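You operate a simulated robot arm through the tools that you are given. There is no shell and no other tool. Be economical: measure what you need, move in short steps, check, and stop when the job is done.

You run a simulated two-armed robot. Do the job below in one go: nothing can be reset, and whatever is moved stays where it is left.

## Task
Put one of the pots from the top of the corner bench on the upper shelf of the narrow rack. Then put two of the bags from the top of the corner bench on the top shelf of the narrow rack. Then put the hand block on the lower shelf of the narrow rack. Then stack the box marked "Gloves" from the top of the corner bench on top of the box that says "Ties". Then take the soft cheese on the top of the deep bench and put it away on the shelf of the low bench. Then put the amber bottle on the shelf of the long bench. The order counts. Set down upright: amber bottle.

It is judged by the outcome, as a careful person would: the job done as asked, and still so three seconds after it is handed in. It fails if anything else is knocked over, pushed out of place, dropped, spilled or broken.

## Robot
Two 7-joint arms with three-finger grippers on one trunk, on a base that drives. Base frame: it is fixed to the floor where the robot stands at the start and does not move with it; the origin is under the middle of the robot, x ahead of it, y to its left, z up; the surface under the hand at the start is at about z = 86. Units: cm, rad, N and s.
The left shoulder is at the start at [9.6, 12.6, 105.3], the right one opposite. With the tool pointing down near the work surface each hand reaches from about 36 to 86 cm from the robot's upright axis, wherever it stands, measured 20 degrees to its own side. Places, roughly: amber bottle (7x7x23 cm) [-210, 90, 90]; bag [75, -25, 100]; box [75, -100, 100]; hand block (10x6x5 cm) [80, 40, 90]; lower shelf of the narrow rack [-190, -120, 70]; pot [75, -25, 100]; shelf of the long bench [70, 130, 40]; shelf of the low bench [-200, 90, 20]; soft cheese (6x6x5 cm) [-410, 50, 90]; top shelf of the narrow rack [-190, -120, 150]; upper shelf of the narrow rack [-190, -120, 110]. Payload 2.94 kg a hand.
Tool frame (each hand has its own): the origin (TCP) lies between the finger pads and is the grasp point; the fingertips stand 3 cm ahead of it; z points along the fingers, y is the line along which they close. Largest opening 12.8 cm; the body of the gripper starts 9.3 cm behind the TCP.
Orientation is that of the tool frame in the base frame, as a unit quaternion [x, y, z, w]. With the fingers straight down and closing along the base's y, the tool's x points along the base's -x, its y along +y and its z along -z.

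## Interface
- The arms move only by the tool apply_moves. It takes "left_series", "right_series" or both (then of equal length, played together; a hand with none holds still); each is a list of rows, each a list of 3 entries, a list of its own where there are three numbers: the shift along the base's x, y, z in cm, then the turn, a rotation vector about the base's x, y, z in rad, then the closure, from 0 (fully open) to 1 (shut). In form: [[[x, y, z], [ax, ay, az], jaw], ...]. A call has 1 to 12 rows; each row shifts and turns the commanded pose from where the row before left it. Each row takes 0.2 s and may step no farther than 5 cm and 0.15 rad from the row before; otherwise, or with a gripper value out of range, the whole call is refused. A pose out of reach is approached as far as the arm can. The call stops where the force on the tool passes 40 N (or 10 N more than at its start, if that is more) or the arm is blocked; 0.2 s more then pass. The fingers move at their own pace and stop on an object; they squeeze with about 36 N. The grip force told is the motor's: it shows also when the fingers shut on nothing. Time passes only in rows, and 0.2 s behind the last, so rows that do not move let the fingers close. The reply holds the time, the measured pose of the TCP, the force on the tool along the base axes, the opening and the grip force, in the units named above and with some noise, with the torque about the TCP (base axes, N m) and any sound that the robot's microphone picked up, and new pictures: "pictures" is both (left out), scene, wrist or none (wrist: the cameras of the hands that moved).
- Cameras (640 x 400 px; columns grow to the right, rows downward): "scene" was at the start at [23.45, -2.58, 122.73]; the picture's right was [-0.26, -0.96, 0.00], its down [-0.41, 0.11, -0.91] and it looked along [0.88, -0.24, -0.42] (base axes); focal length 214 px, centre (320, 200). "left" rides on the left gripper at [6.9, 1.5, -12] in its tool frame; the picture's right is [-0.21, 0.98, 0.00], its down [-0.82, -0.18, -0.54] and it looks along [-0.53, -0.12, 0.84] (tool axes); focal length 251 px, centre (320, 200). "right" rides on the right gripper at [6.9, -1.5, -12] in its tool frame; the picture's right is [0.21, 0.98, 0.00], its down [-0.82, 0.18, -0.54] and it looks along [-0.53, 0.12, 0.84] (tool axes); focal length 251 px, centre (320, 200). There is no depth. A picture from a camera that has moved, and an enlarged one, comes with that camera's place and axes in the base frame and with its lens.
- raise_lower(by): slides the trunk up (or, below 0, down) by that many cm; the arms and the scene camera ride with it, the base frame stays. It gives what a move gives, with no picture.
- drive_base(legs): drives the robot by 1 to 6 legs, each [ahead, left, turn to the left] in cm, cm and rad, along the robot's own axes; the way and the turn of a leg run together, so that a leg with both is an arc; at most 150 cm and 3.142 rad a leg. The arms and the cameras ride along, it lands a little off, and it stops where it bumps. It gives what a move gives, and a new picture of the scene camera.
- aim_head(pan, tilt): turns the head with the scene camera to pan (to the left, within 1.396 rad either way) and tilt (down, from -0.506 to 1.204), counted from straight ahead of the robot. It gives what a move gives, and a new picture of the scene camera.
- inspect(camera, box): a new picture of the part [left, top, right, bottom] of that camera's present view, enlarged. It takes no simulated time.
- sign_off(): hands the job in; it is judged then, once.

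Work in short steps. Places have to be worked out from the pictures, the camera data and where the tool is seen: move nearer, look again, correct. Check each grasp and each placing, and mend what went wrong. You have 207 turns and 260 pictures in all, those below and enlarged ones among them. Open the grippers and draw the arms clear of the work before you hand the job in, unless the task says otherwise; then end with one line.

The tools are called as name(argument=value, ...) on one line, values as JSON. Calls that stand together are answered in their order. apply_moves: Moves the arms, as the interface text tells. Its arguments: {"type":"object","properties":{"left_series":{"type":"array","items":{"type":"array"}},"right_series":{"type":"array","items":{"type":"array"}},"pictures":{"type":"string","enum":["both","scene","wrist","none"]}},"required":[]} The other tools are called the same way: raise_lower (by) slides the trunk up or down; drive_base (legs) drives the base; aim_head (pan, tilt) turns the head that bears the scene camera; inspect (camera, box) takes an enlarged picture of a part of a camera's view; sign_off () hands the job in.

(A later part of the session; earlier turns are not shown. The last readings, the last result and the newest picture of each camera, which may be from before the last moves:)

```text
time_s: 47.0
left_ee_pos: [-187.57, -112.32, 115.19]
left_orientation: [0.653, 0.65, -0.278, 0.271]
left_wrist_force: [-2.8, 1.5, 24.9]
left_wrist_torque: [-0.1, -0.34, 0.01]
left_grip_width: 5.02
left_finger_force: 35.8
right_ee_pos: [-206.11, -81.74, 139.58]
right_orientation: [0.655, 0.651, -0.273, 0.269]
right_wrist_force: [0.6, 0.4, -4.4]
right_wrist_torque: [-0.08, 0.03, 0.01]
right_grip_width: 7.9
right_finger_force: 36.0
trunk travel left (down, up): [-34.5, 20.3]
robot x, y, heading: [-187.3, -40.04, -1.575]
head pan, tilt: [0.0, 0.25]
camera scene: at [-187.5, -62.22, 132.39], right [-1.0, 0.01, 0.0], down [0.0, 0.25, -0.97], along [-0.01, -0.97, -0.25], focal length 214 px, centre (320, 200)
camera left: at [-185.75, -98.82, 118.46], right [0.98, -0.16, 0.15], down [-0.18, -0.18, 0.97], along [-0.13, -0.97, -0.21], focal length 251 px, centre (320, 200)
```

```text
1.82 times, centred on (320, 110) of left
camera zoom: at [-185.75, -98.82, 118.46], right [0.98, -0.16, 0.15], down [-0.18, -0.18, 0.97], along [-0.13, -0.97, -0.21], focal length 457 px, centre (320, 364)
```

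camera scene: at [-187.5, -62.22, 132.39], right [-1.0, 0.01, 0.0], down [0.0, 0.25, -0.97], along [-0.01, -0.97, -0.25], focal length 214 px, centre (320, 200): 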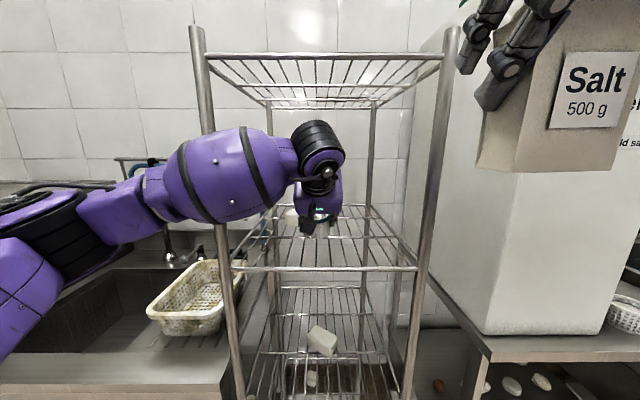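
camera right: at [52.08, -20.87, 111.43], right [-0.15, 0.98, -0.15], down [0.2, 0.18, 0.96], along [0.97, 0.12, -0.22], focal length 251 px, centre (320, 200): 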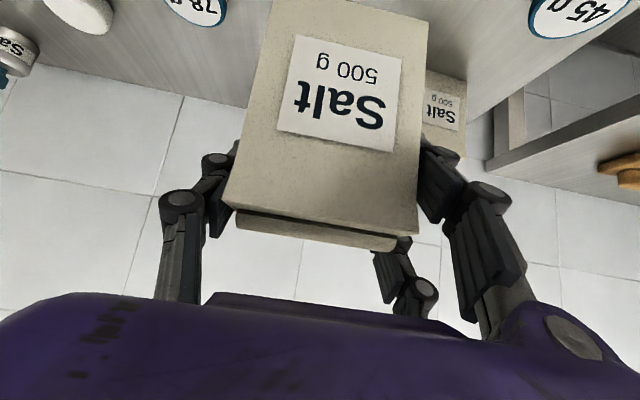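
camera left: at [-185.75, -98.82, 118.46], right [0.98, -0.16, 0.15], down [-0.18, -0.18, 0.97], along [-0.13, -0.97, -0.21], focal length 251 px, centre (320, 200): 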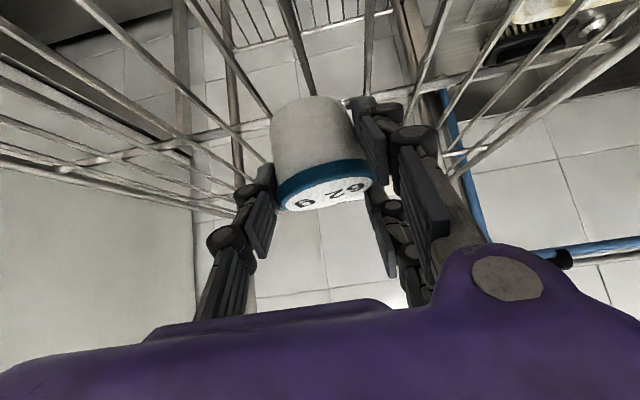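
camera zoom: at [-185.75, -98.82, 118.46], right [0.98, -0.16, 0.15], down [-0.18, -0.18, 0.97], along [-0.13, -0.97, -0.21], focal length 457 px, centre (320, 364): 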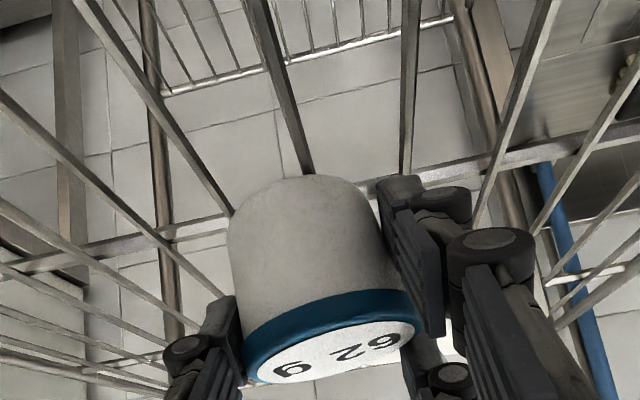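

The wires are about 3.35 cm apart and the pot is centred right over one, which would be unstable. Lift a little, shift half a spacing, and set down again between two wires.

apply_moves(left_series=[[[0, 0, 1.2], [0, 0, 0], 1], [[-0.85, 0, 0.3], [0, 0, 0], 1], [[-0.85, 0, 0], [0, 0, 0], 1], [[0, 0, -1], [0, 0, 0], 1]], pictures="wrist")

inspect(camera="left", box=[160, 0, 480, 220])

```text
time_s: 48.0
left_ee_pos: [-189.26, -112.54, 115.16]
left_orientation: [0.654, 0.651, -0.275, 0.271]
left_wrist_force: [-0.1, -0.1, 8.3]
left_wrist_torque: [-0.05, -0.19, -0.02]
left_grip_width: 5.02
left_finger_force: 36.4
right_ee_pos: [-206.1, -81.96, 139.66]
right_orientation: [0.655, 0.651, -0.272, 0.269]
right_wrist_force: [-0.9, 0.2, -4.6]
right_wrist_torque: [-0.1, -0.02, 0.0]
right_grip_width: 7.91
right_finger_force: 36.2
trunk travel left (down, up): [-34.5, 20.3]
robot x, y, heading: [-186.78, -40.06, -1.573]
head pan, tilt: [0.0, 0.25]
camera left: at [-187.42, -99.14, 118.58], right [0.98, -0.16, 0.15], down [-0.18, -0.19, 0.97], along [-0.12, -0.97, -0.22], focal length 251 px, centre (320, 200)
```

left: 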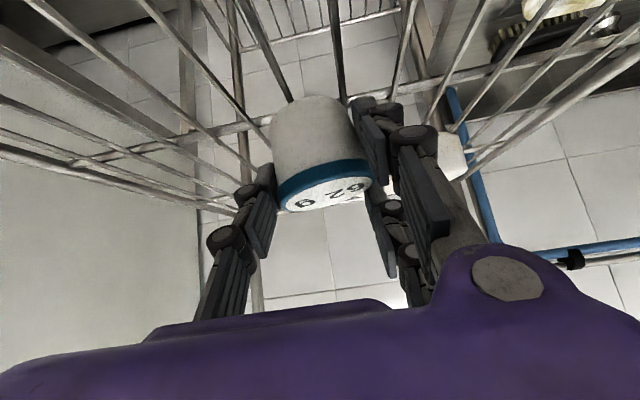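

```text
1.82 times, centred on (320, 110) of left
camera zoom: at [-187.42, -99.14, 118.58], right [0.98, -0.16, 0.15], down [-0.18, -0.19, 0.97], along [-0.12, -0.97, -0.22], focal length 457 px, centre (320, 364)
```

zoom: 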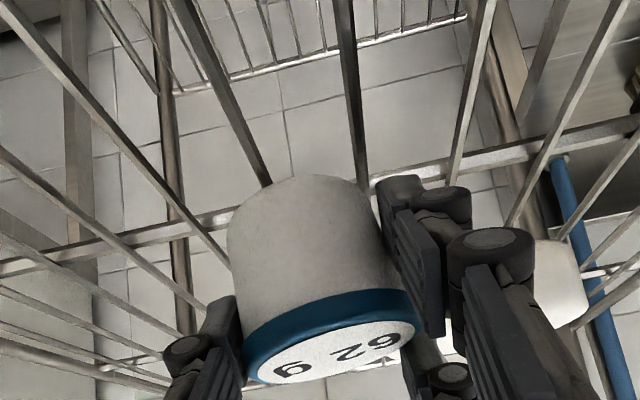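

Now two wires lie symmetrically under the pot. Ease down and release, then draw straight back.

apply_moves(left_series=[[[0, 0, -0.2], [0, 0, 0], 1], [[0, 0, 0], [0, 0, 0], 0.55], [[0, 0, 0], [0, 0, 0], 0.4], [[0, 0, 0], [0, 0, 0], 0.3], [[0, 1.5, 1.5], [0, 0, 0], 0.3], [[0, 2.5, 2.5], [0, 0, 0], 0.3], [[0, 3, 2.5], [0, 0, 0], 0.3], [[0, 4, 1], [0, 0, 0], 0.3], [[0, 4, 0], [0, 0, 0], 0.3], [[0, 4, 0], [0, 0, 0], 0.3]], pictures="both")

```text
time_s: 50.2
left_ee_pos: [-189.17, -93.68, 122.15]
left_orientation: [0.655, 0.652, -0.272, 0.27]
left_wrist_force: [0.3, 0.4, 0.3]
left_wrist_torque: [-0.02, -0.03, 0.02]
left_grip_width: 8.98
left_finger_force: 0.0
right_ee_pos: [-206.13, -82.05, 139.49]
right_orientation: [0.656, 0.651, -0.272, 0.268]
right_wrist_force: [0.1, 0.2, -4.4]
right_wrist_torque: [-0.07, -0.02, -0.03]
right_grip_width: 7.91
right_finger_force: 35.2
trunk travel left (down, up): [-34.5, 20.3]
robot x, y, heading: [-187.43, -40.51, -1.571]
head pan, tilt: [0.0, 0.25]
camera scene: at [-187.51, -62.39, 132.34], right [-1.0, 0.01, 0.0], down [0.0, 0.25, -0.97], along [0.0, -0.97, -0.25], focal length 214 px, centre (320, 200)
camera left: at [-187.45, -80.21, 125.7], right [0.98, -0.16, 0.15], down [-0.18, -0.2, 0.96], along [-0.12, -0.97, -0.22], focal length 251 px, centre (320, 200)
```

scene: 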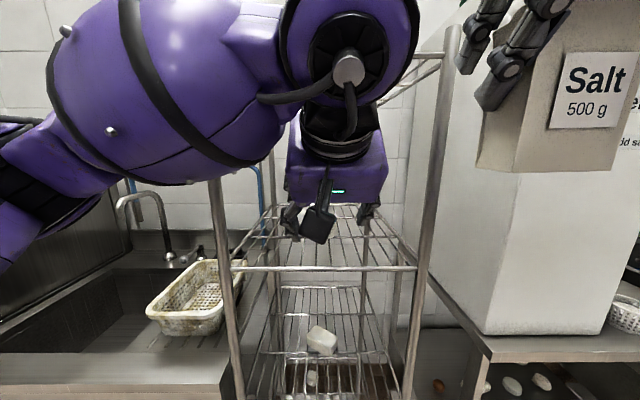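
left: 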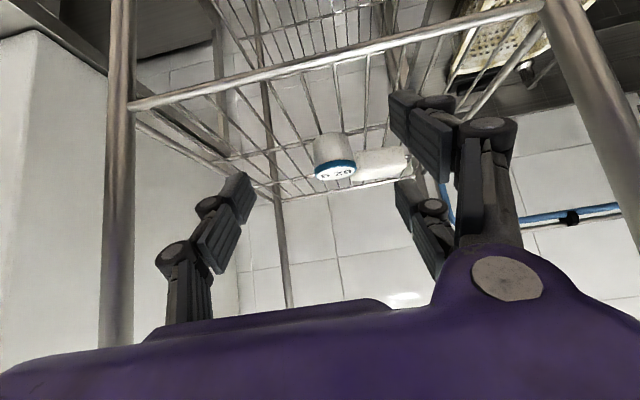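

The 62 g pot stands upright on the upper shelf. Now raise the trunk, draw the left arm back, and raise the bag above the top shelf.

raise_lower(by=20)

apply_moves(left_series=[[[2, 3, 0], [0, 0, 0], 0.3], [[3, 3, 0], [0, 0, 0], 0.3], [[3, 3, 0], [0, 0, 0], 0.3], [[3, 3, 0], [0, 0, 0], 0.3]], right_series=[[[2.5, 0, 3], [0, 0, 0], 1], [[2.5, 0, 3], [0, 0, 0], 1], [[2.5, 0, 1], [0, 0, 0], 1], [[2.5, 0, 0], [0, 0, 0], 1]], pictures="none")

aim_head(pan=0.0, tilt=0.3)

inspect(camera="right", box=[0, 0, 640, 400])

```text
time_s: 52.4
left_ee_pos: [-189.16, -93.75, 142.01]
left_orientation: [0.655, 0.652, -0.27, 0.269]
left_wrist_force: [-0.2, -0.5, -0.3]
left_wrist_torque: [-0.02, -0.01, -0.03]
left_grip_width: 8.94
left_finger_force: 0.1
right_ee_pos: [-205.99, -82.22, 159.36]
right_orientation: [0.656, 0.652, -0.271, 0.268]
right_wrist_force: [-0.1, -1.1, -5.7]
right_wrist_torque: [-0.03, 0.0, -0.04]
right_grip_width: 7.91
right_finger_force: 35.9
trunk travel left (down, up): [-54.5, 0.3]
robot x, y, heading: [-187.72, -40.75, -1.576]
head pan, tilt: [0.0, 0.25]
```

```text
time_s: 53.4
left_ee_pos: [-177.99, -81.0, 142.39]
left_orientation: [0.654, 0.65, -0.275, 0.271]
left_wrist_force: [0.6, 1.4, -0.4]
left_wrist_torque: [-0.01, 0.06, -0.03]
left_grip_width: 8.97
left_finger_force: 0.1
right_ee_pos: [-200.09, -80.9, 166.18]
right_orientation: [0.655, 0.651, -0.274, 0.27]
right_wrist_force: [0.7, 1.4, -3.5]
right_wrist_torque: [-0.06, 0.06, -0.05]
right_grip_width: 7.92
right_finger_force: 36.3
right hand out of reach, approached as far as the arm can: row 3, 4
trunk travel left (down, up): [-54.5, 0.3]
robot x, y, heading: [-187.51, -40.57, -1.58]
head pan, tilt: [0.0, 0.25]
```

```text
time_s: 54.0
left_ee_pos: [-178.06, -81.48, 142.32]
left_orientation: [0.654, 0.652, -0.273, 0.271]
left_wrist_force: [0.1, 0.2, 1.2]
left_wrist_torque: [-0.02, -0.02, -0.01]
left_grip_width: 8.95
left_finger_force: 0.0
right_ee_pos: [-200.32, -81.43, 165.82]
right_orientation: [0.655, 0.651, -0.273, 0.27]
right_wrist_force: [0.3, 1.3, -4.5]
right_wrist_torque: [-0.07, -0.03, 0.02]
right_grip_width: 7.89
right_finger_force: 35.9
trunk travel left (down, up): [-54.5, 0.3]
robot x, y, heading: [-187.27, -40.45, -1.577]
head pan, tilt: [0.0, 0.3]
camera scene: at [-187.34, -50.22, 153.71], right [-1.0, 0.01, 0.0], down [0.0, 0.29, -0.96], along [0.0, -0.96, -0.29], focal length 214 px, centre (320, 200)
```

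scene: 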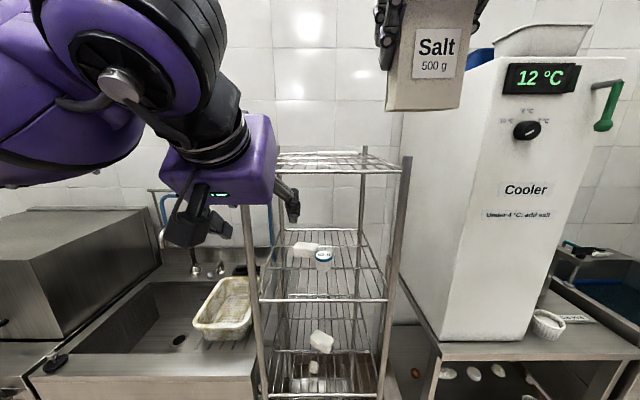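

```text
1.00 times, centred on (320, 200) of right (not enlarged: the box is as wide or as high as the picture)
camera zoom: at [-201.68, -68.06, 169.32], right [0.98, 0.15, -0.15], down [0.18, -0.2, 0.96], along [0.11, -0.97, -0.22], focal length 251 px, centre (320, 200)
```

zoom: 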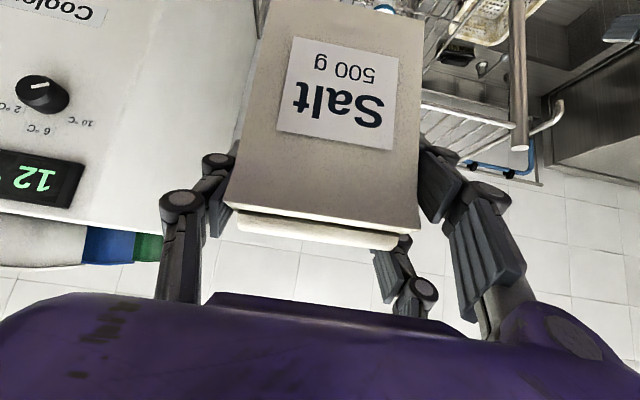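

Zoom in on the top shelf to measure its height and edges.

inspect(camera="scene", box=[230, 120, 430, 245])

```text
3.20 times, centred on (330, 182) of scene
camera zoom: at [-187.34, -50.22, 153.71], right [-1.0, 0.01, 0.0], down [0.0, 0.29, -0.96], along [0.0, -0.96, -0.29], focal length 686 px, centre (288, 256)
```

zoom: 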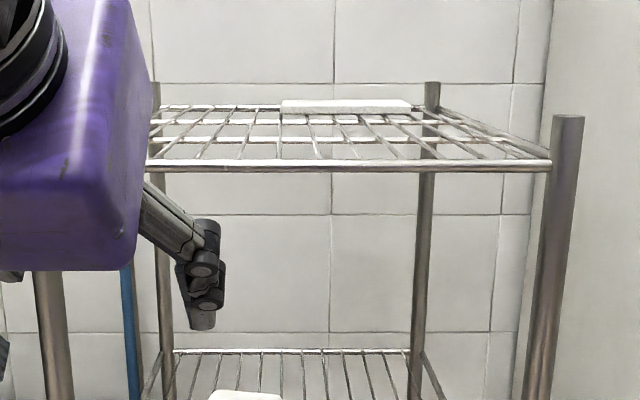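

The top shelf's front rail is at about z 145–147, y≈-101; its post tops reach 149. Bag bottom will be about 9 below the TCP. Lower the hand 4 cm and move in over the shelf.

apply_moves(right_series=[[[0, -1, -4], [0, 0, 0], 1], [[0, -4.5, 0], [0, 0, 0], 1], [[0, -4.5, 0], [0, 0, 0], 1], [[0, -4.5, 0], [0, 0, 0], 1], [[0, -4.5, 0], [0, 0, 0], 1], [[0, -4.5, 0], [0, 0, 0], 1], [[0, -4.5, 0], [0, 0, 0], 1], [[0, -1, 0], [0, 0, 0], 1]], pictures="both")

```text
time_s: 55.8
left_ee_pos: [-178.14, -81.69, 142.15]
left_orientation: [0.655, 0.651, -0.273, 0.269]
left_wrist_force: [0.4, -0.7, 0.0]
left_wrist_torque: [-0.01, -0.03, 0.01]
left_grip_width: 8.97
left_finger_force: 0.0
right_ee_pos: [-205.61, -92.93, 162.58]
right_orientation: [0.656, 0.651, -0.271, 0.269]
right_wrist_force: [1.0, -0.5, -5.5]
right_wrist_torque: [-0.03, 0.01, 0.06]
right_grip_width: 7.91
right_finger_force: 36.0
right hand out of reach, approached as far as the arm can: row 2, 3, 4, 5, 6, 7, 8
trunk travel left (down, up): [-54.5, 0.3]
robot x, y, heading: [-187.33, -40.21, -1.572]
head pan, tilt: [0.0, 0.3]
camera scene: at [-187.49, -50.52, 153.67], right [-1.0, 0.01, 0.0], down [0.0, 0.3, -0.95], along [0.0, -0.95, -0.3], focal length 214 px, centre (320, 200)
camera right: at [-207.07, -79.72, 166.03], right [0.98, 0.15, -0.15], down [0.18, -0.2, 0.96], along [0.11, -0.97, -0.22], focal length 251 px, centre (320, 200)
```

scene: 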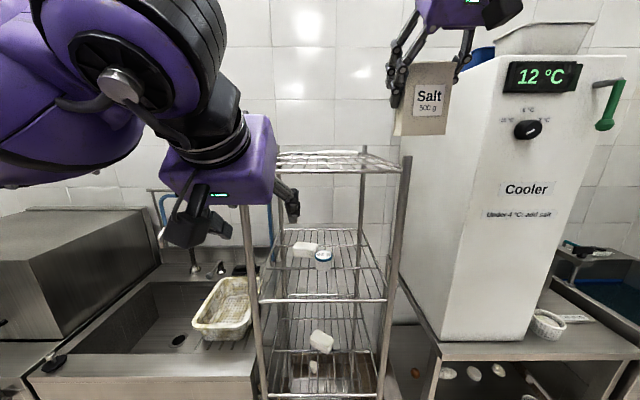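
right: 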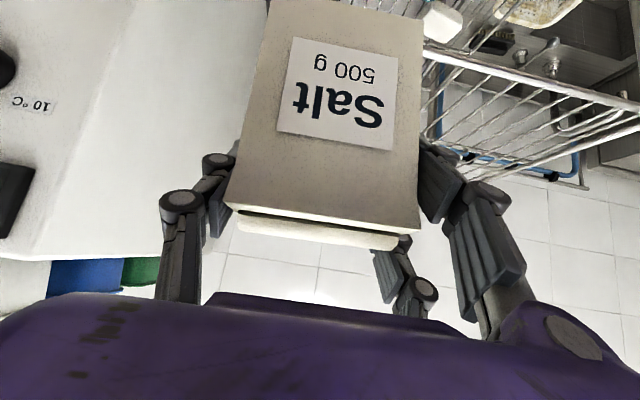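

The right arm hits its limits up here. Test whether lowering to just above the shelf frees it.

apply_moves(right_series=[[[0, 0, -2], [0, 0, 0], 1], [[0, 0, -1], [0, 0, 0], 1], [[0, 0, 0], [0, 0, 0], 1]], left_series=[[[4, 1, 0], [0, 0, 0], 0.3], [[4, 1, 0], [0, 0, 0], 0.3], [[4, 1, 0], [0, 0, 0], 0.3]], pictures="none")

```text
time_s: 56.6
left_ee_pos: [-165.96, -78.49, 142.3]
left_orientation: [0.655, 0.651, -0.272, 0.27]
left_wrist_force: [0.3, 0.0, 0.1]
left_wrist_torque: [0.0, -0.01, -0.04]
left_grip_width: 8.95
left_finger_force: 0.0
right_ee_pos: [-205.45, -92.81, 159.61]
right_orientation: [0.656, 0.65, -0.274, 0.27]
right_wrist_force: [0.4, 1.4, -4.4]
right_wrist_torque: [-0.06, 0.03, 0.02]
right_grip_width: 7.91
right_finger_force: 35.6
trunk travel left (down, up): [-54.5, 0.3]
robot x, y, heading: [-187.35, -40.72, -1.573]
head pan, tilt: [0.0, 0.3]
```

No complaint at z 159.6. Now try moving in and toward the middle at this height.

apply_moves(right_series=[[[2, 0, 0], [0, 0, 0], 1], [[2, 0, 0], [0, 0, 0], 1], [[2, 0, 0], [0, 0, 0], 1], [[2, 0, 0], [0, 0, 0], 1], [[2, 0, 0], [0, 0, 0], 1]], left_series=[[[4, 0, 0], [0, 0, 0], 0.3], [[4, 0, 0], [0, 0, 0], 0.3], [[2, 0, 0], [0, 0, 0], 0.3], [[0, 0, 0], [0, 0, 0], 0.3], [[0, 0, 0], [0, 0, 0], 0.3]], pictures="none")

```text
time_s: 57.8
left_ee_pos: [-156.15, -78.43, 142.49]
left_orientation: [0.656, 0.651, -0.273, 0.269]
left_wrist_force: [-0.4, 0.2, -0.7]
left_wrist_torque: [-0.02, 0.02, 0.03]
left_grip_width: 8.97
left_finger_force: 0.0
right_ee_pos: [-203.0, -92.7, 159.44]
right_orientation: [0.655, 0.651, -0.272, 0.27]
right_wrist_force: [-0.6, 0.7, -5.0]
right_wrist_torque: [-0.06, 0.0, 0.01]
right_grip_width: 7.91
right_finger_force: 36.5
right hand out of reach, approached as far as the arm can: row 2, 3, 4, 5
trunk travel left (down, up): [-54.5, 0.3]
robot x, y, heading: [-187.41, -40.38, -1.577]
head pan, tilt: [0.0, 0.3]
```

The limit is on moving inward; I'll use the base instead: shift 9 cm left, then 20 cm forward.

drive_base(legs=[[0, 9, 0], [19, 0, 0]])

inspect(camera="right", box=[0, 0, 640, 400])

```text
time_s: 60.5
left_ee_pos: [-147.24, -97.22, 142.54]
left_orientation: [0.654, 0.651, -0.273, 0.271]
left_wrist_force: [0.5, -0.1, -0.2]
left_wrist_torque: [-0.05, -0.02, 0.01]
left_grip_width: 8.97
left_finger_force: 0.1
right_ee_pos: [-194.02, -111.34, 159.74]
right_orientation: [0.654, 0.65, -0.274, 0.271]
right_wrist_force: [0.9, -0.2, -4.6]
right_wrist_torque: [-0.02, 0.0, -0.01]
right_grip_width: 7.89
right_finger_force: 36.2
trunk travel left (down, up): [-54.5, 0.3]
robot x, y, heading: [-178.57, -59.68, -1.573]
head pan, tilt: [0.0, 0.3]
camera scene: at [-178.52, -69.07, 153.74], right [-1.0, 0.0, 0.0], down [0.0, 0.29, -0.96], along [0.0, -0.96, -0.29], focal length 214 px, centre (320, 200)
```

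scene: 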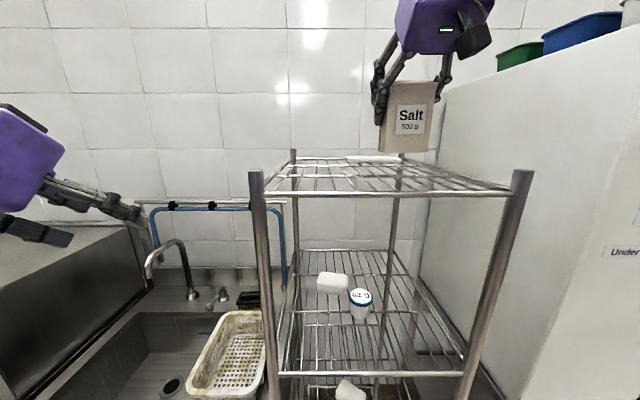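

```text
1.00 times, centred on (320, 200) of right (not enlarged: the box is as wide or as high as the picture)
camera zoom: at [-195.36, -98.02, 163.18], right [0.98, 0.15, -0.15], down [0.18, -0.2, 0.96], along [0.11, -0.97, -0.22], focal length 251 px, centre (320, 200)
```

zoom: 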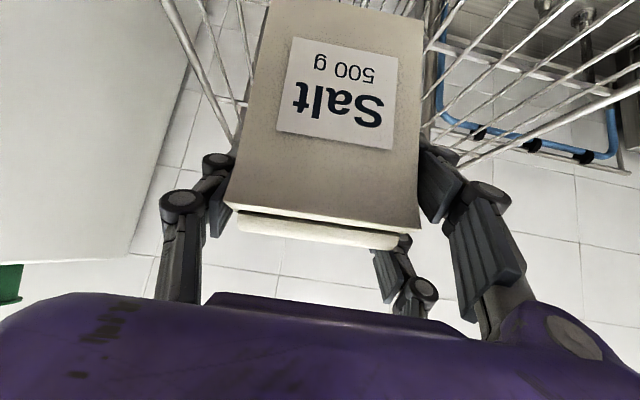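

The bag hangs over the top shelf (bag x≈-194, y≈-111). Lower step by step.

apply_moves(right_series=[[[0, 0, -1.2], [0, 0, 0], 1], [[0, 0, -0.7], [0, 0, 0], 1], [[0, 0, -0.5], [0, 0, 0], 1], [[0, 0, -0.4], [0, 0, 0], 1], [[0, 0, -0.4], [0, 0, 0], 1]], pictures="none")

```text
time_s: 61.7
left_ee_pos: [-147.08, -97.6, 142.46]
left_orientation: [0.654, 0.651, -0.272, 0.27]
left_wrist_force: [-0.1, -0.5, -0.1]
left_wrist_torque: [-0.01, 0.0, -0.02]
left_grip_width: 8.94
left_finger_force: 0.0
right_ee_pos: [-193.91, -111.65, 156.46]
right_orientation: [0.655, 0.651, -0.272, 0.27]
right_wrist_force: [-0.6, 1.0, -4.7]
right_wrist_torque: [-0.07, -0.05, 0.0]
right_grip_width: 7.91
right_finger_force: 36.1
trunk travel left (down, up): [-54.5, 0.3]
robot x, y, heading: [-178.6, -59.59, -1.568]
head pan, tilt: [0.0, 0.3]
```

No contact yet at 156.5; continue with small steps.

apply_moves(right_series=[[[0, 0, -0.4], [0, 0, 0], 1], [[0, 0, -0.3], [0, 0, 0], 1], [[0, 0, -0.3], [0, 0, 0], 1]], pictures="scene")

```text
time_s: 62.5
left_ee_pos: [-147.23, -97.65, 142.44]
left_orientation: [0.654, 0.652, -0.273, 0.27]
left_wrist_force: [0.3, -1.2, 0.5]
left_wrist_torque: [0.01, 0.01, 0.02]
left_grip_width: 8.94
left_finger_force: 0.1
right_ee_pos: [-194.0, -111.75, 155.4]
right_orientation: [0.655, 0.651, -0.271, 0.271]
right_wrist_force: [-0.3, 0.1, -4.3]
right_wrist_torque: [-0.09, -0.02, -0.01]
right_grip_width: 7.92
right_finger_force: 35.8
trunk travel left (down, up): [-54.5, 0.3]
robot x, y, heading: [-178.51, -59.19, -1.58]
head pan, tilt: [0.0, 0.3]
camera scene: at [-178.5, -69.47, 153.68], right [-1.0, 0.0, 0.0], down [0.0, 0.3, -0.96], along [0.0, -0.96, -0.3], focal length 214 px, centre (320, 200)
```

scene: 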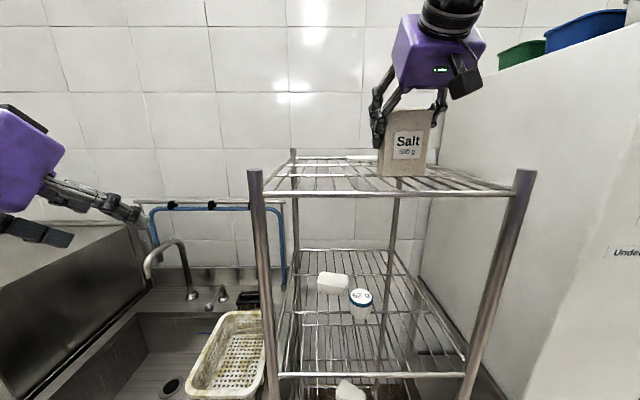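

apply_moves(right_series=[[[0, 0, -0.3], [0, 0, 0], 1], [[0, 0, -0.3], [0, 0, 0], 1], [[0, 0, 0], [0, 0, 0], 1]], pictures="none")

```text
time_s: 63.3
left_ee_pos: [-147.31, -97.54, 142.44]
left_orientation: [0.654, 0.651, -0.273, 0.271]
left_wrist_force: [0.5, 0.3, 0.2]
left_wrist_torque: [-0.01, 0.02, 0.01]
left_grip_width: 8.97
left_finger_force: 0.0
right_ee_pos: [-193.99, -111.78, 155.19]
right_orientation: [0.654, 0.65, -0.274, 0.274]
right_wrist_force: [-5.5, -7.4, 24.1]
right_wrist_torque: [0.2, -0.46, -0.04]
right_grip_width: 7.92
right_finger_force: 36.2
trunk travel left (down, up): [-54.5, 0.3]
robot x, y, heading: [-178.07, -59.51, -1.572]
head pan, tilt: [0.0, 0.3]
```

Contact (24 N). Ease up slightly and release, then draw back and up.

apply_moves(right_series=[[[0, 0, 0.25], [0, 0, 0], 1], [[0, 0, 0], [0, 0, 0], 0.3], [[0, 0, 0], [0, 0, 0], 0.2], [[0, 0, 0], [0, 0, 0], 0.1], [[0, 1.5, 1.5], [0, 0, 0], 0.1], [[0, 2.5, 2], [0, 0, 0], 0.1], [[0, 3.5, 2], [0, 0, 0], 0.1], [[-1, 4, 0], [0, 0, 0], 0.1]], pictures="both")

```text
time_s: 65.1
left_ee_pos: [-147.33, -97.26, 142.52]
left_orientation: [0.654, 0.652, -0.272, 0.271]
left_wrist_force: [0.0, -0.5, 1.2]
left_wrist_torque: [-0.04, -0.02, 0.04]
left_grip_width: 8.96
left_finger_force: 0.1
right_ee_pos: [-195.4, -99.83, 160.74]
right_orientation: [0.656, 0.651, -0.273, 0.269]
right_wrist_force: [0.4, 0.1, 0.3]
right_wrist_torque: [0.01, 0.02, 0.01]
right_grip_width: 11.52
right_finger_force: 0.2
trunk travel left (down, up): [-54.5, 0.3]
robot x, y, heading: [-178.54, -59.14, -1.577]
head pan, tilt: [0.0, 0.3]
camera scene: at [-178.64, -69.16, 153.71], right [-1.0, 0.0, 0.0], down [0.0, 0.29, -0.96], along [0.0, -0.96, -0.29], focal length 214 px, centre (320, 200)
camera right: at [-196.8, -86.59, 164.21], right [0.98, 0.15, -0.15], down [0.18, -0.2, 0.96], along [0.11, -0.97, -0.22], focal length 251 px, centre (320, 200)
```

scene: 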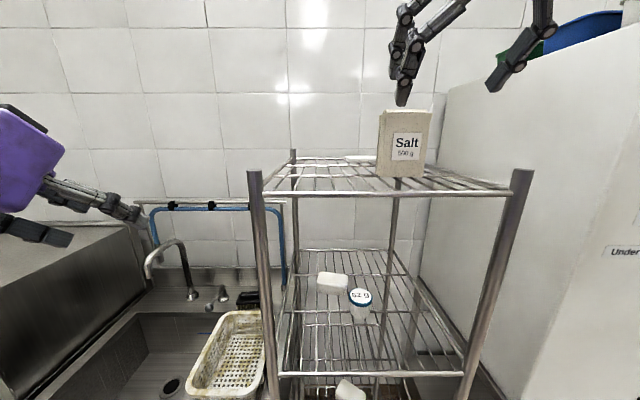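
right: 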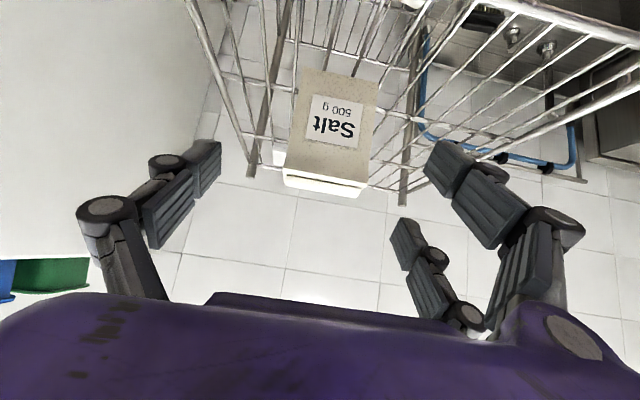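

First bag stands on the top shelf. Now back away, lower the trunk, and return to the corner bench for the second bag and the hand block.

drive_base(legs=[[-38, 0, 0], [0, 60, 0], [0, 58, 0], [0, 0, 1.573]])

raise_lower(by=-24)

aim_head(pan=0.5, tilt=0.45)

```text
time_s: 81.8
left_ee_pos: [-21.57, 9.47, 142.44]
left_orientation: [0.005, 0.924, -0.002, 0.383]
left_wrist_force: [-0.5, -0.5, 0.7]
left_wrist_torque: [0.0, 0.0, -0.01]
left_grip_width: 8.97
left_finger_force: 0.1
right_ee_pos: [-19.35, -38.46, 160.65]
right_orientation: [0.005, 0.924, -0.003, 0.383]
right_wrist_force: [0.4, 0.5, -0.1]
right_wrist_torque: [0.03, 0.01, 0.0]
right_grip_width: 11.52
right_finger_force: 0.0
trunk travel left (down, up): [-54.5, 0.3]
robot x, y, heading: [-59.77, -21.5, -0.01]
head pan, tilt: [0.0, 0.3]
camera scene: at [-50.1, -21.75, 153.69], right [-0.01, -1.0, 0.0], down [-0.3, 0.0, -0.96], along [0.96, -0.01, -0.3], focal length 214 px, centre (320, 200)
```

scene: 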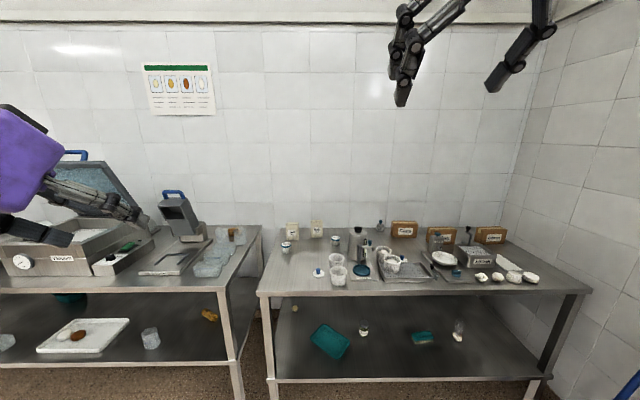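

```text
time_s: 84.3
left_ee_pos: [-21.67, 9.65, 118.5]
left_orientation: [0.005, 0.924, -0.003, 0.384]
left_wrist_force: [-0.3, 0.4, -0.1]
left_wrist_torque: [-0.01, 0.01, -0.02]
left_grip_width: 8.98
left_finger_force: 0.1
right_ee_pos: [-19.22, -38.53, 136.67]
right_orientation: [0.006, 0.924, -0.003, 0.383]
right_wrist_force: [-0.1, 0.4, -0.1]
right_wrist_torque: [-0.01, 0.01, 0.03]
right_grip_width: 11.52
right_finger_force: 0.1
trunk travel left (down, up): [-30.5, 24.3]
robot x, y, heading: [-59.96, -21.36, -0.014]
head pan, tilt: [0.0, 0.3]
```

```text
time_s: 85.3
left_ee_pos: [-21.52, 9.44, 118.48]
left_orientation: [0.005, 0.923, -0.002, 0.384]
left_wrist_force: [-0.2, -0.2, -0.6]
left_wrist_torque: [-0.01, -0.01, -0.02]
left_grip_width: 8.96
left_finger_force: 0.1
right_ee_pos: [-19.36, -38.48, 136.72]
right_orientation: [0.005, 0.923, -0.003, 0.384]
right_wrist_force: [0.8, 0.1, -0.5]
right_wrist_torque: [0.03, -0.02, -0.01]
right_grip_width: 11.52
right_finger_force: 0.2
trunk travel left (down, up): [-30.5, 24.3]
robot x, y, heading: [-59.74, -21.58, -0.013]
head pan, tilt: [0.499, 0.45]
camera scene: at [-38.3, -17.48, 126.56], right [0.47, -0.88, 0.0], down [-0.38, -0.2, -0.9], along [0.8, 0.42, -0.43], focal length 214 px, centre (320, 200)
```

scene: 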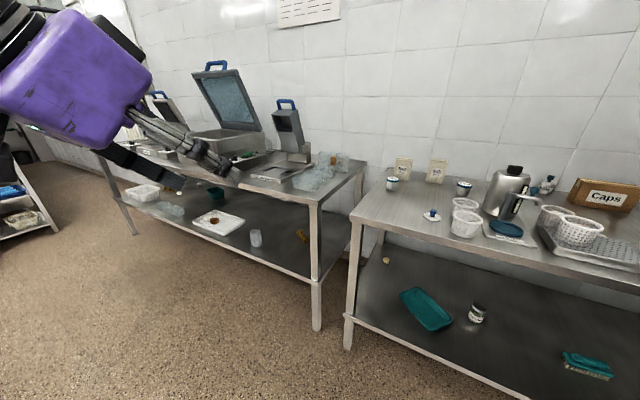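

Move to about (-10,16) facing the bench, with a view to the block.

drive_base(legs=[[0, 38, 0.013], [48, 0, 0]])

aim_head(pan=0.2, tilt=0.5)

inspect(camera="scene", box=[160, 100, 400, 250])

```text
time_s: 91.6
left_ee_pos: [26.29, 47.39, 118.5]
left_orientation: [0.0, 0.923, -0.001, 0.384]
left_wrist_force: [-1.1, -0.1, -0.1]
left_wrist_torque: [0.02, 0.02, -0.01]
left_grip_width: 8.94
left_finger_force: 0.0
right_ee_pos: [29.32, -0.6, 136.69]
right_orientation: [-0.001, 0.924, 0.0, 0.383]
right_wrist_force: [0.2, 0.7, 0.3]
right_wrist_torque: [0.01, -0.02, 0.01]
right_grip_width: 11.52
right_finger_force: 0.1
trunk travel left (down, up): [-30.5, 24.3]
robot x, y, heading: [-11.39, 15.75, 0.002]
head pan, tilt: [0.499, 0.45]
camera scene: at [10.02, 20.17, 126.56], right [0.48, -0.88, 0.0], down [-0.38, -0.21, -0.9], along [0.79, 0.43, -0.44], focal length 214 px, centre (320, 200)
```

scene: 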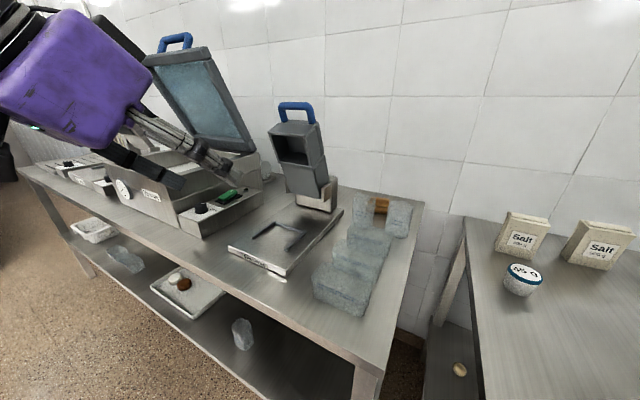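

```text
time_s: 92.4
left_ee_pos: [26.25, 47.39, 118.33]
left_orientation: [-0.001, 0.923, 0.0, 0.384]
left_wrist_force: [0.2, 0.6, -0.4]
left_wrist_torque: [0.02, -0.02, 0.0]
left_grip_width: 8.98
left_finger_force: 0.1
right_ee_pos: [29.26, -0.6, 136.68]
right_orientation: [0.0, 0.924, -0.001, 0.383]
right_wrist_force: [0.6, -1.1, 0.5]
right_wrist_torque: [0.03, 0.01, -0.01]
right_grip_width: 11.53
right_finger_force: 0.0
trunk travel left (down, up): [-30.5, 24.3]
robot x, y, heading: [-11.78, 15.8, 0.001]
head pan, tilt: [0.201, 0.499]
camera scene: at [10.85, 17.59, 126.11], right [0.2, -0.98, 0.0], down [-0.47, -0.1, -0.88], along [0.86, 0.18, -0.48], focal length 214 px, centre (320, 200)
```

scene: 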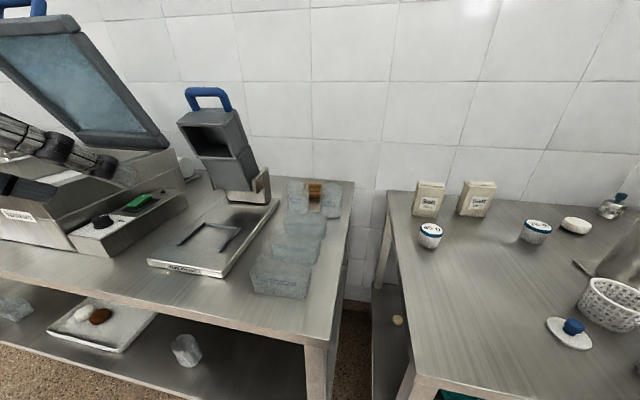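

```text
2.67 times, centred on (280, 175) of scene
camera zoom: at [10.85, 17.59, 126.11], right [0.2, -0.98, 0.0], down [-0.47, -0.1, -0.88], along [0.86, 0.18, -0.48], focal length 572 px, centre (427, 267)
```

zoom: 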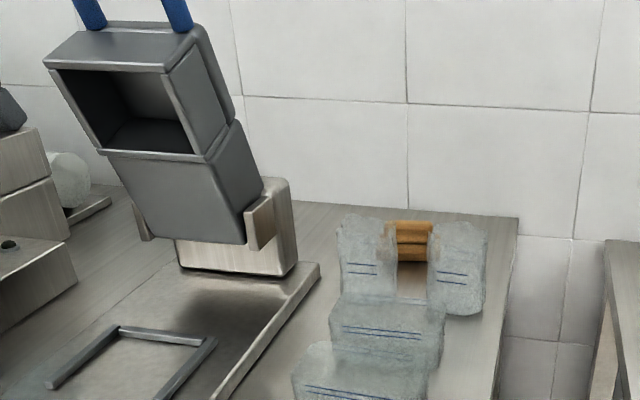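

Clear pouches stand on both sides of the hand block near [83,35]. I bring the left wrist camera over it, tool pointing down, for a look from above.

apply_moves(left_series=[[[4, -1, 0.5], [0, 0.131, 0], 0], [[4, -1.5, 0.5], [0, 0.131, 0], 0], [[4, -1.5, 0.5], [0, 0.131, 0], 0], [[4, -1.5, 0.5], [0, 0.131, 0], 0], [[4, -1.5, 0.5], [0, 0.131, 0], 0], [[4, -1.5, 0.5], [0, 0.131, 0], 0], [[4, -1.5, 0], [0, 0, 0], 0], [[4, -1, 0], [0, 0, 0], 0]], pictures="wrist")

```text
time_s: 94.2
left_ee_pos: [50.9, 41.29, 118.23]
left_orientation: [-0.002, 1.0, -0.001, 0.001]
left_wrist_force: [0.5, 0.9, 0.1]
left_wrist_torque: [-0.09, 0.06, 0.01]
left_grip_width: 12.78
left_finger_force: 0.2
left hand out of reach, approached as far as the arm can: row 6, 7, 8
right_ee_pos: [29.71, -0.28, 136.62]
right_orientation: [-0.001, 0.924, -0.002, 0.382]
right_wrist_force: [0.5, 0.5, -0.5]
right_wrist_torque: [-0.04, 0.04, -0.06]
right_grip_width: 11.52
right_finger_force: 0.0
trunk travel left (down, up): [-30.5, 24.3]
robot x, y, heading: [-11.47, 15.67, 0.005]
head pan, tilt: [0.201, 0.499]
camera left: at [43.94, 42.77, 130.04], right [0.21, 0.98, 0.0], down [0.82, -0.18, 0.54], along [0.53, -0.12, -0.84], focal length 251 px, centre (320, 200)
```

left: 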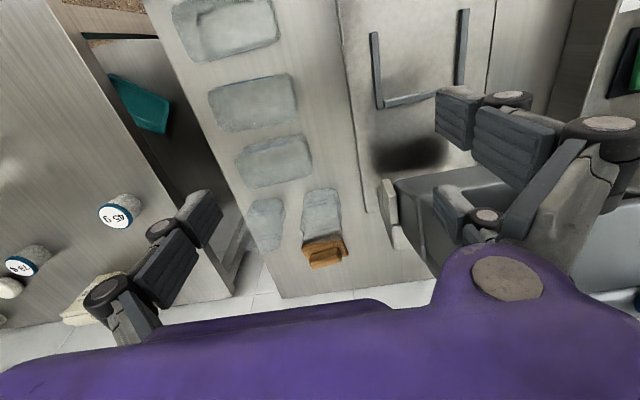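

The block (10 cm along y) lies at about [83,35], free to the wall behind, with pouches in front and to the right. I drive 13 cm closer, then pitch the left hand about 35° forward for the grasp.

drive_base(legs=[[12.5, 0, 0]])

apply_moves(left_series=[[[1, -1, -1], [0, -0.12, 0], 0], [[1, -1, -1], [0, -0.12, 0], 0], [[1, -1, -1], [0, -0.12, 0], 0], [[1, -1, -1], [0, -0.12, 0], 0], [[1, -1, -1], [0, -0.12, 0], 0], [[1, -1, -1], [0, 0, 0], 0]], pictures="wrist")

```text
time_s: 95.4
left_ee_pos: [62.65, 40.88, 118.32]
left_orientation: [-0.002, 1.0, -0.001, 0.001]
left_wrist_force: [-0.1, -0.2, -0.6]
left_wrist_torque: [-0.02, 0.0, -0.01]
left_grip_width: 12.79
left_finger_force: 0.0
right_ee_pos: [41.45, -0.53, 136.57]
right_orientation: [0.0, 0.924, 0.0, 0.383]
right_wrist_force: [0.2, -0.6, -0.2]
right_wrist_torque: [-0.01, 0.05, 0.02]
right_grip_width: 11.56
right_finger_force: 0.1
trunk travel left (down, up): [-30.5, 24.3]
robot x, y, heading: [0.68, 16.02, 0.0]
head pan, tilt: [0.201, 0.499]
camera scene: at [23.12, 17.61, 126.13], right [0.2, -0.98, 0.0], down [-0.47, -0.1, -0.88], along [0.86, 0.18, -0.48], focal length 214 px, centre (320, 200)
```

scene: 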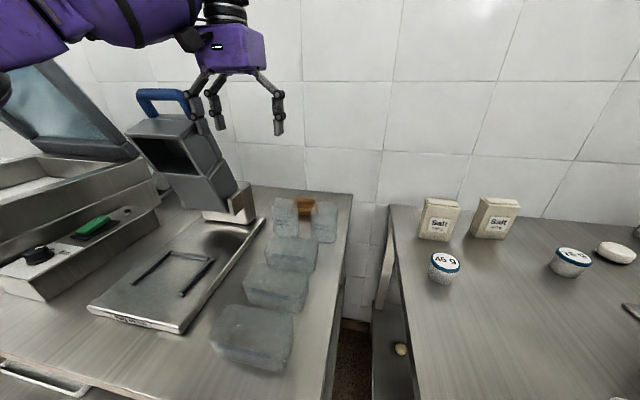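

```text
time_s: 96.8
left_ee_pos: [68.75, 34.95, 112.17]
left_orientation: [-0.001, 0.955, -0.001, 0.297]
left_wrist_force: [-0.5, 0.4, -0.2]
left_wrist_torque: [0.01, 0.0, 0.02]
left_grip_width: 12.78
left_finger_force: 0.2
right_ee_pos: [41.71, -0.66, 136.66]
right_orientation: [0.0, 0.924, 0.0, 0.384]
right_wrist_force: [0.5, -0.2, -0.4]
right_wrist_torque: [-0.02, 0.02, 0.01]
right_grip_width: 11.52
right_finger_force: 0.0
trunk travel left (down, up): [-30.5, 24.3]
robot x, y, heading: [0.83, 15.72, 0.006]
head pan, tilt: [0.201, 0.499]
camera left: at [56.37, 36.48, 118.12], right [0.17, 0.98, 0.12], down [0.37, -0.18, 0.91], along [0.91, -0.12, -0.39], focal length 251 px, centre (320, 200)
```

left: 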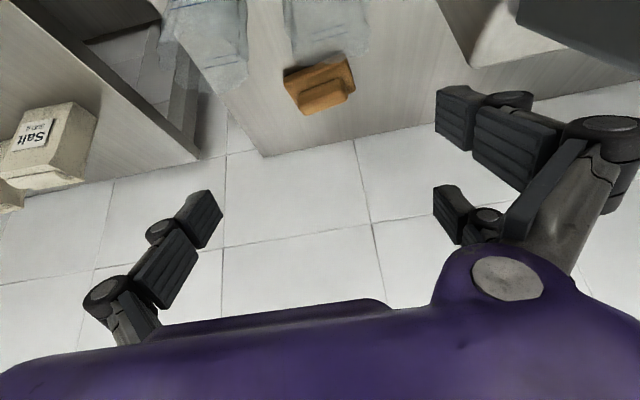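

Block centre ≈ [82.9,35.3], aligned with y; 2 cm finger room on the pouch side. Move over it and down to z 97, then look.

apply_moves(left_series=[[[4.5, 0.1, 0], [0, 0, 0], 0], [[4.5, 0.1, -1], [0, 0, 0], 0], [[4.5, 0.1, -2], [0, 0, 0], 0], [[0.8, 0, -4], [0, 0, 0], 0], [[0, 0, -4], [0, 0, 0], 0], [[0, 0, -4], [0, 0, 0], 0]], pictures="wrist")

```text
time_s: 98.2
left_ee_pos: [77.36, 35.23, 99.71]
left_orientation: [-0.002, 0.955, -0.001, 0.297]
left_wrist_force: [0.1, 0.1, 0.1]
left_wrist_torque: [0.01, 0.03, 0.01]
left_grip_width: 12.79
left_finger_force: 0.1
left hand out of reach, approached as far as the arm can: row 2, 3
right_ee_pos: [41.68, -0.58, 136.7]
right_orientation: [0.0, 0.924, -0.001, 0.383]
right_wrist_force: [0.7, -0.1, 0.2]
right_wrist_torque: [-0.02, 0.02, -0.01]
right_grip_width: 11.49
right_finger_force: 0.2
trunk travel left (down, up): [-30.5, 24.3]
robot x, y, heading: [0.55, 16.09, 0.001]
head pan, tilt: [0.201, 0.499]
camera left: at [64.93, 36.81, 105.51], right [0.18, 0.98, 0.12], down [0.37, -0.18, 0.91], along [0.91, -0.12, -0.39], focal length 251 px, centre (320, 200)
```

left: 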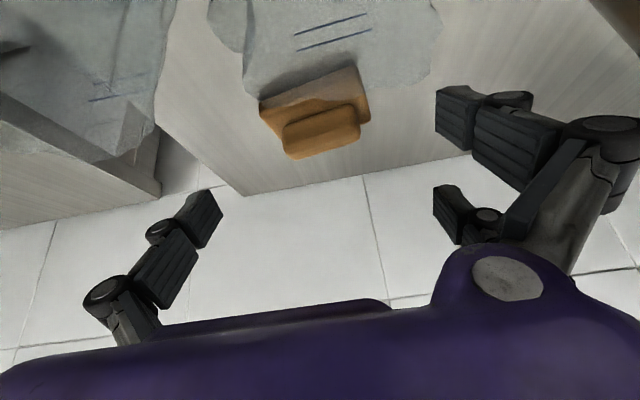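

Well aligned. Continue forward 5.5 cm and down to z≈90.

apply_moves(left_series=[[[3, 0, -2], [0, 0, 0], 0], [[2.6, 0, -2.5], [0, 0, 0], 0], [[0, 0, -2.5], [0, 0, 0], 0], [[0, 0, -1.5], [0, 0, 0], 0], [[0, 0, -1.2], [0, 0, 0], 0], [[0, 0, 0], [0, 0, 0], 0]], pictures="wrist")

```text
time_s: 99.8
left_ee_pos: [77.97, 32.92, 94.32]
left_orientation: [0.022, 0.949, -0.008, 0.314]
left_wrist_force: [0.3, 0.0, 0.0]
left_wrist_torque: [-0.02, 0.04, 0.0]
left_grip_width: 12.81
left_finger_force: 0.0
left hand out of reach, approached as far as the arm can: row 1, 2, 4, 5
right_ee_pos: [40.12, -1.89, 136.95]
right_orientation: [0.002, 0.921, 0.002, 0.389]
right_wrist_force: [-1.0, 0.8, 0.3]
right_wrist_torque: [-0.08, -0.05, -0.04]
right_grip_width: 11.53
right_finger_force: 0.7
trunk travel left (down, up): [-30.5, 24.3]
robot x, y, heading: [0.57, 15.76, -0.006]
head pan, tilt: [0.201, 0.499]
stopped in row 6 (left hand): the arm was blocked; the commanded pose is now the measured one
camera left: at [65.56, 34.99, 99.88], right [0.22, 0.97, 0.13], down [0.33, -0.19, 0.92], along [0.92, -0.16, -0.36], focal length 251 px, centre (320, 200)
```

left: 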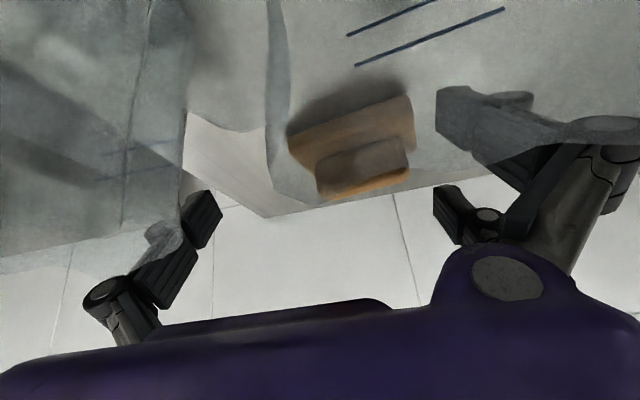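

The arm was blocked and nothing useful gained; lift straight up at once and look at the scene.

apply_moves(left_series=[[[0, 0, 2], [0, 0, 0], 0], [[0, 0, 4], [0, 0, 0], 0], [[0, 0, 4], [0, 0, 0], 0]], pictures="both")

aim_head(pan=0.9, tilt=0.6)

```text
time_s: 100.6
left_ee_pos: [79.01, 35.63, 103.43]
left_orientation: [0.007, 0.951, -0.006, 0.309]
left_wrist_force: [-1.2, 0.4, -0.3]
left_wrist_torque: [0.02, -0.03, 0.0]
left_grip_width: 12.82
left_finger_force: 0.1
right_ee_pos: [41.47, -0.5, 136.68]
right_orientation: [-0.001, 0.923, 0.0, 0.385]
right_wrist_force: [-1.1, -0.4, 0.0]
right_wrist_torque: [0.02, -0.01, 0.0]
right_grip_width: 11.55
right_finger_force: 0.0
trunk travel left (down, up): [-30.5, 24.3]
robot x, y, heading: [1.01, 16.01, 0.003]
head pan, tilt: [0.201, 0.499]
camera scene: at [23.0, 17.58, 126.2], right [0.2, -0.98, 0.0], down [-0.47, -0.1, -0.88], along [0.86, 0.18, -0.48], focal length 214 px, centre (320, 200)
camera left: at [66.56, 37.5, 109.08], right [0.19, 0.97, 0.12], down [0.34, -0.18, 0.92], along [0.92, -0.13, -0.37], focal length 251 px, centre (320, 200)
```

scene: 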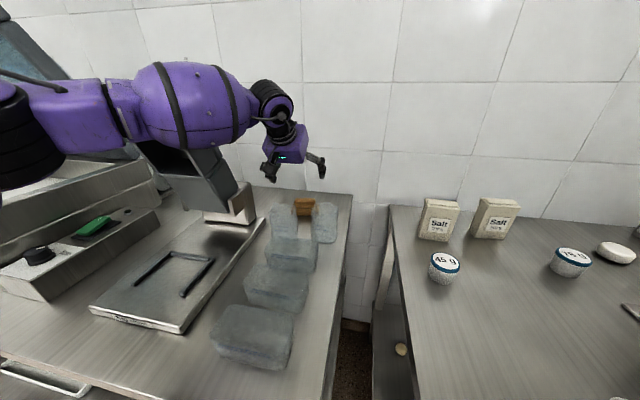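
left: 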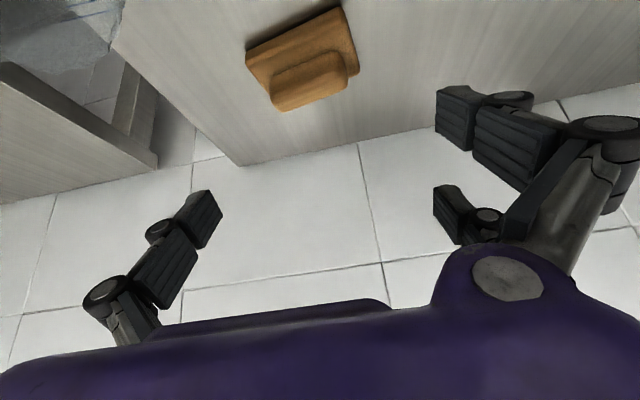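

```text
time_s: 101.7
left_ee_pos: [78.9, 35.19, 103.13]
left_orientation: [0.01, 0.952, -0.007, 0.307]
left_wrist_force: [0.8, 1.1, 0.0]
left_wrist_torque: [-0.02, 0.0, -0.02]
left_grip_width: 12.81
left_finger_force: 0.1
right_ee_pos: [41.34, -0.85, 136.64]
right_orientation: [0.001, 0.923, 0.0, 0.385]
right_wrist_force: [0.5, -0.2, 0.0]
right_wrist_torque: [0.03, 0.01, 0.02]
right_grip_width: 11.51
right_finger_force: 0.1
trunk travel left (down, up): [-30.5, 24.3]
robot x, y, heading: [0.85, 15.89, -0.004]
head pan, tilt: [0.901, 0.6]
camera scene: at [19.57, 22.55, 125.24], right [0.78, -0.62, 0.0], down [-0.35, -0.44, -0.83], along [0.51, 0.65, -0.56], focal length 214 px, centre (320, 200)
```

scene: 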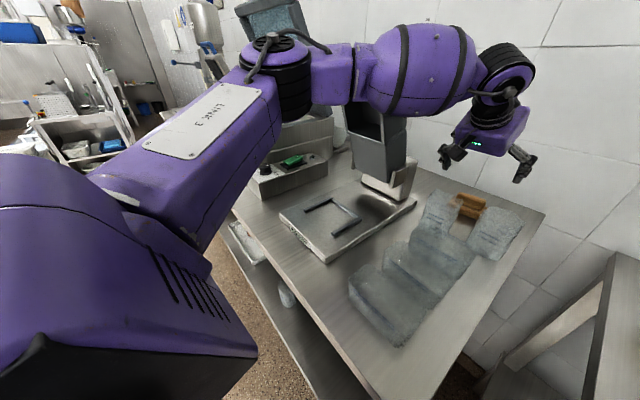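

The left forearm meets the open head of the sealer, so the left arm is wrong for this. I'll lift and draw the left arm out, and use the right hand for the block (elbow then lies over free bench) and the left one for the bag.

apply_moves(left_series=[[[0, 0, 4], [0, 0, 0], 0.2], [[0, 0, 4], [0, 0, 0], 0.2], [[-3, 0, 2], [0, 0, 0], 0.2], [[-4.5, -1, 1], [0, 0, 0], 0.2], [[-4.5, -1, 0], [0, 0, 0], 0.2], [[-4.5, -1, 0], [0, 0, 0], 0.2], [[-4.5, -1, 0], [0, 0, 0], 0.2], [[-4.5, -1, 0], [0, 0, 0], 0.2], [[-4.5, -1, 0], [0, 0, 0], 0.2], [[-4.5, -1, 0], [0, 0, 0], 0.2]], pictures="scene")

```text
time_s: 103.9
left_ee_pos: [44.34, 29.37, 112.48]
left_orientation: [0.009, 0.952, -0.007, 0.307]
left_wrist_force: [-0.7, 0.3, -0.4]
left_wrist_torque: [0.0, -0.06, -0.02]
left_grip_width: 10.28
left_finger_force: 0.0
left hand out of reach, approached as far as the arm can: row 1, 2
right_ee_pos: [41.47, -0.71, 136.69]
right_orientation: [0.0, 0.923, 0.0, 0.384]
right_wrist_force: [0.4, 0.5, -0.2]
right_wrist_torque: [0.05, -0.02, 0.04]
right_grip_width: 11.53
right_finger_force: 0.0
trunk travel left (down, up): [-30.5, 24.3]
robot x, y, heading: [0.43, 15.99, -0.005]
head pan, tilt: [0.901, 0.6]
camera scene: at [19.65, 22.63, 125.22], right [0.78, -0.62, 0.0], down [-0.35, -0.44, -0.83], along [0.51, 0.65, -0.56], focal length 214 px, centre (320, 200)
```

scene: 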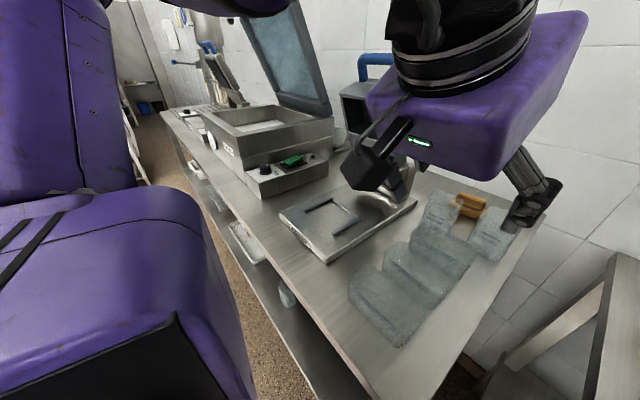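

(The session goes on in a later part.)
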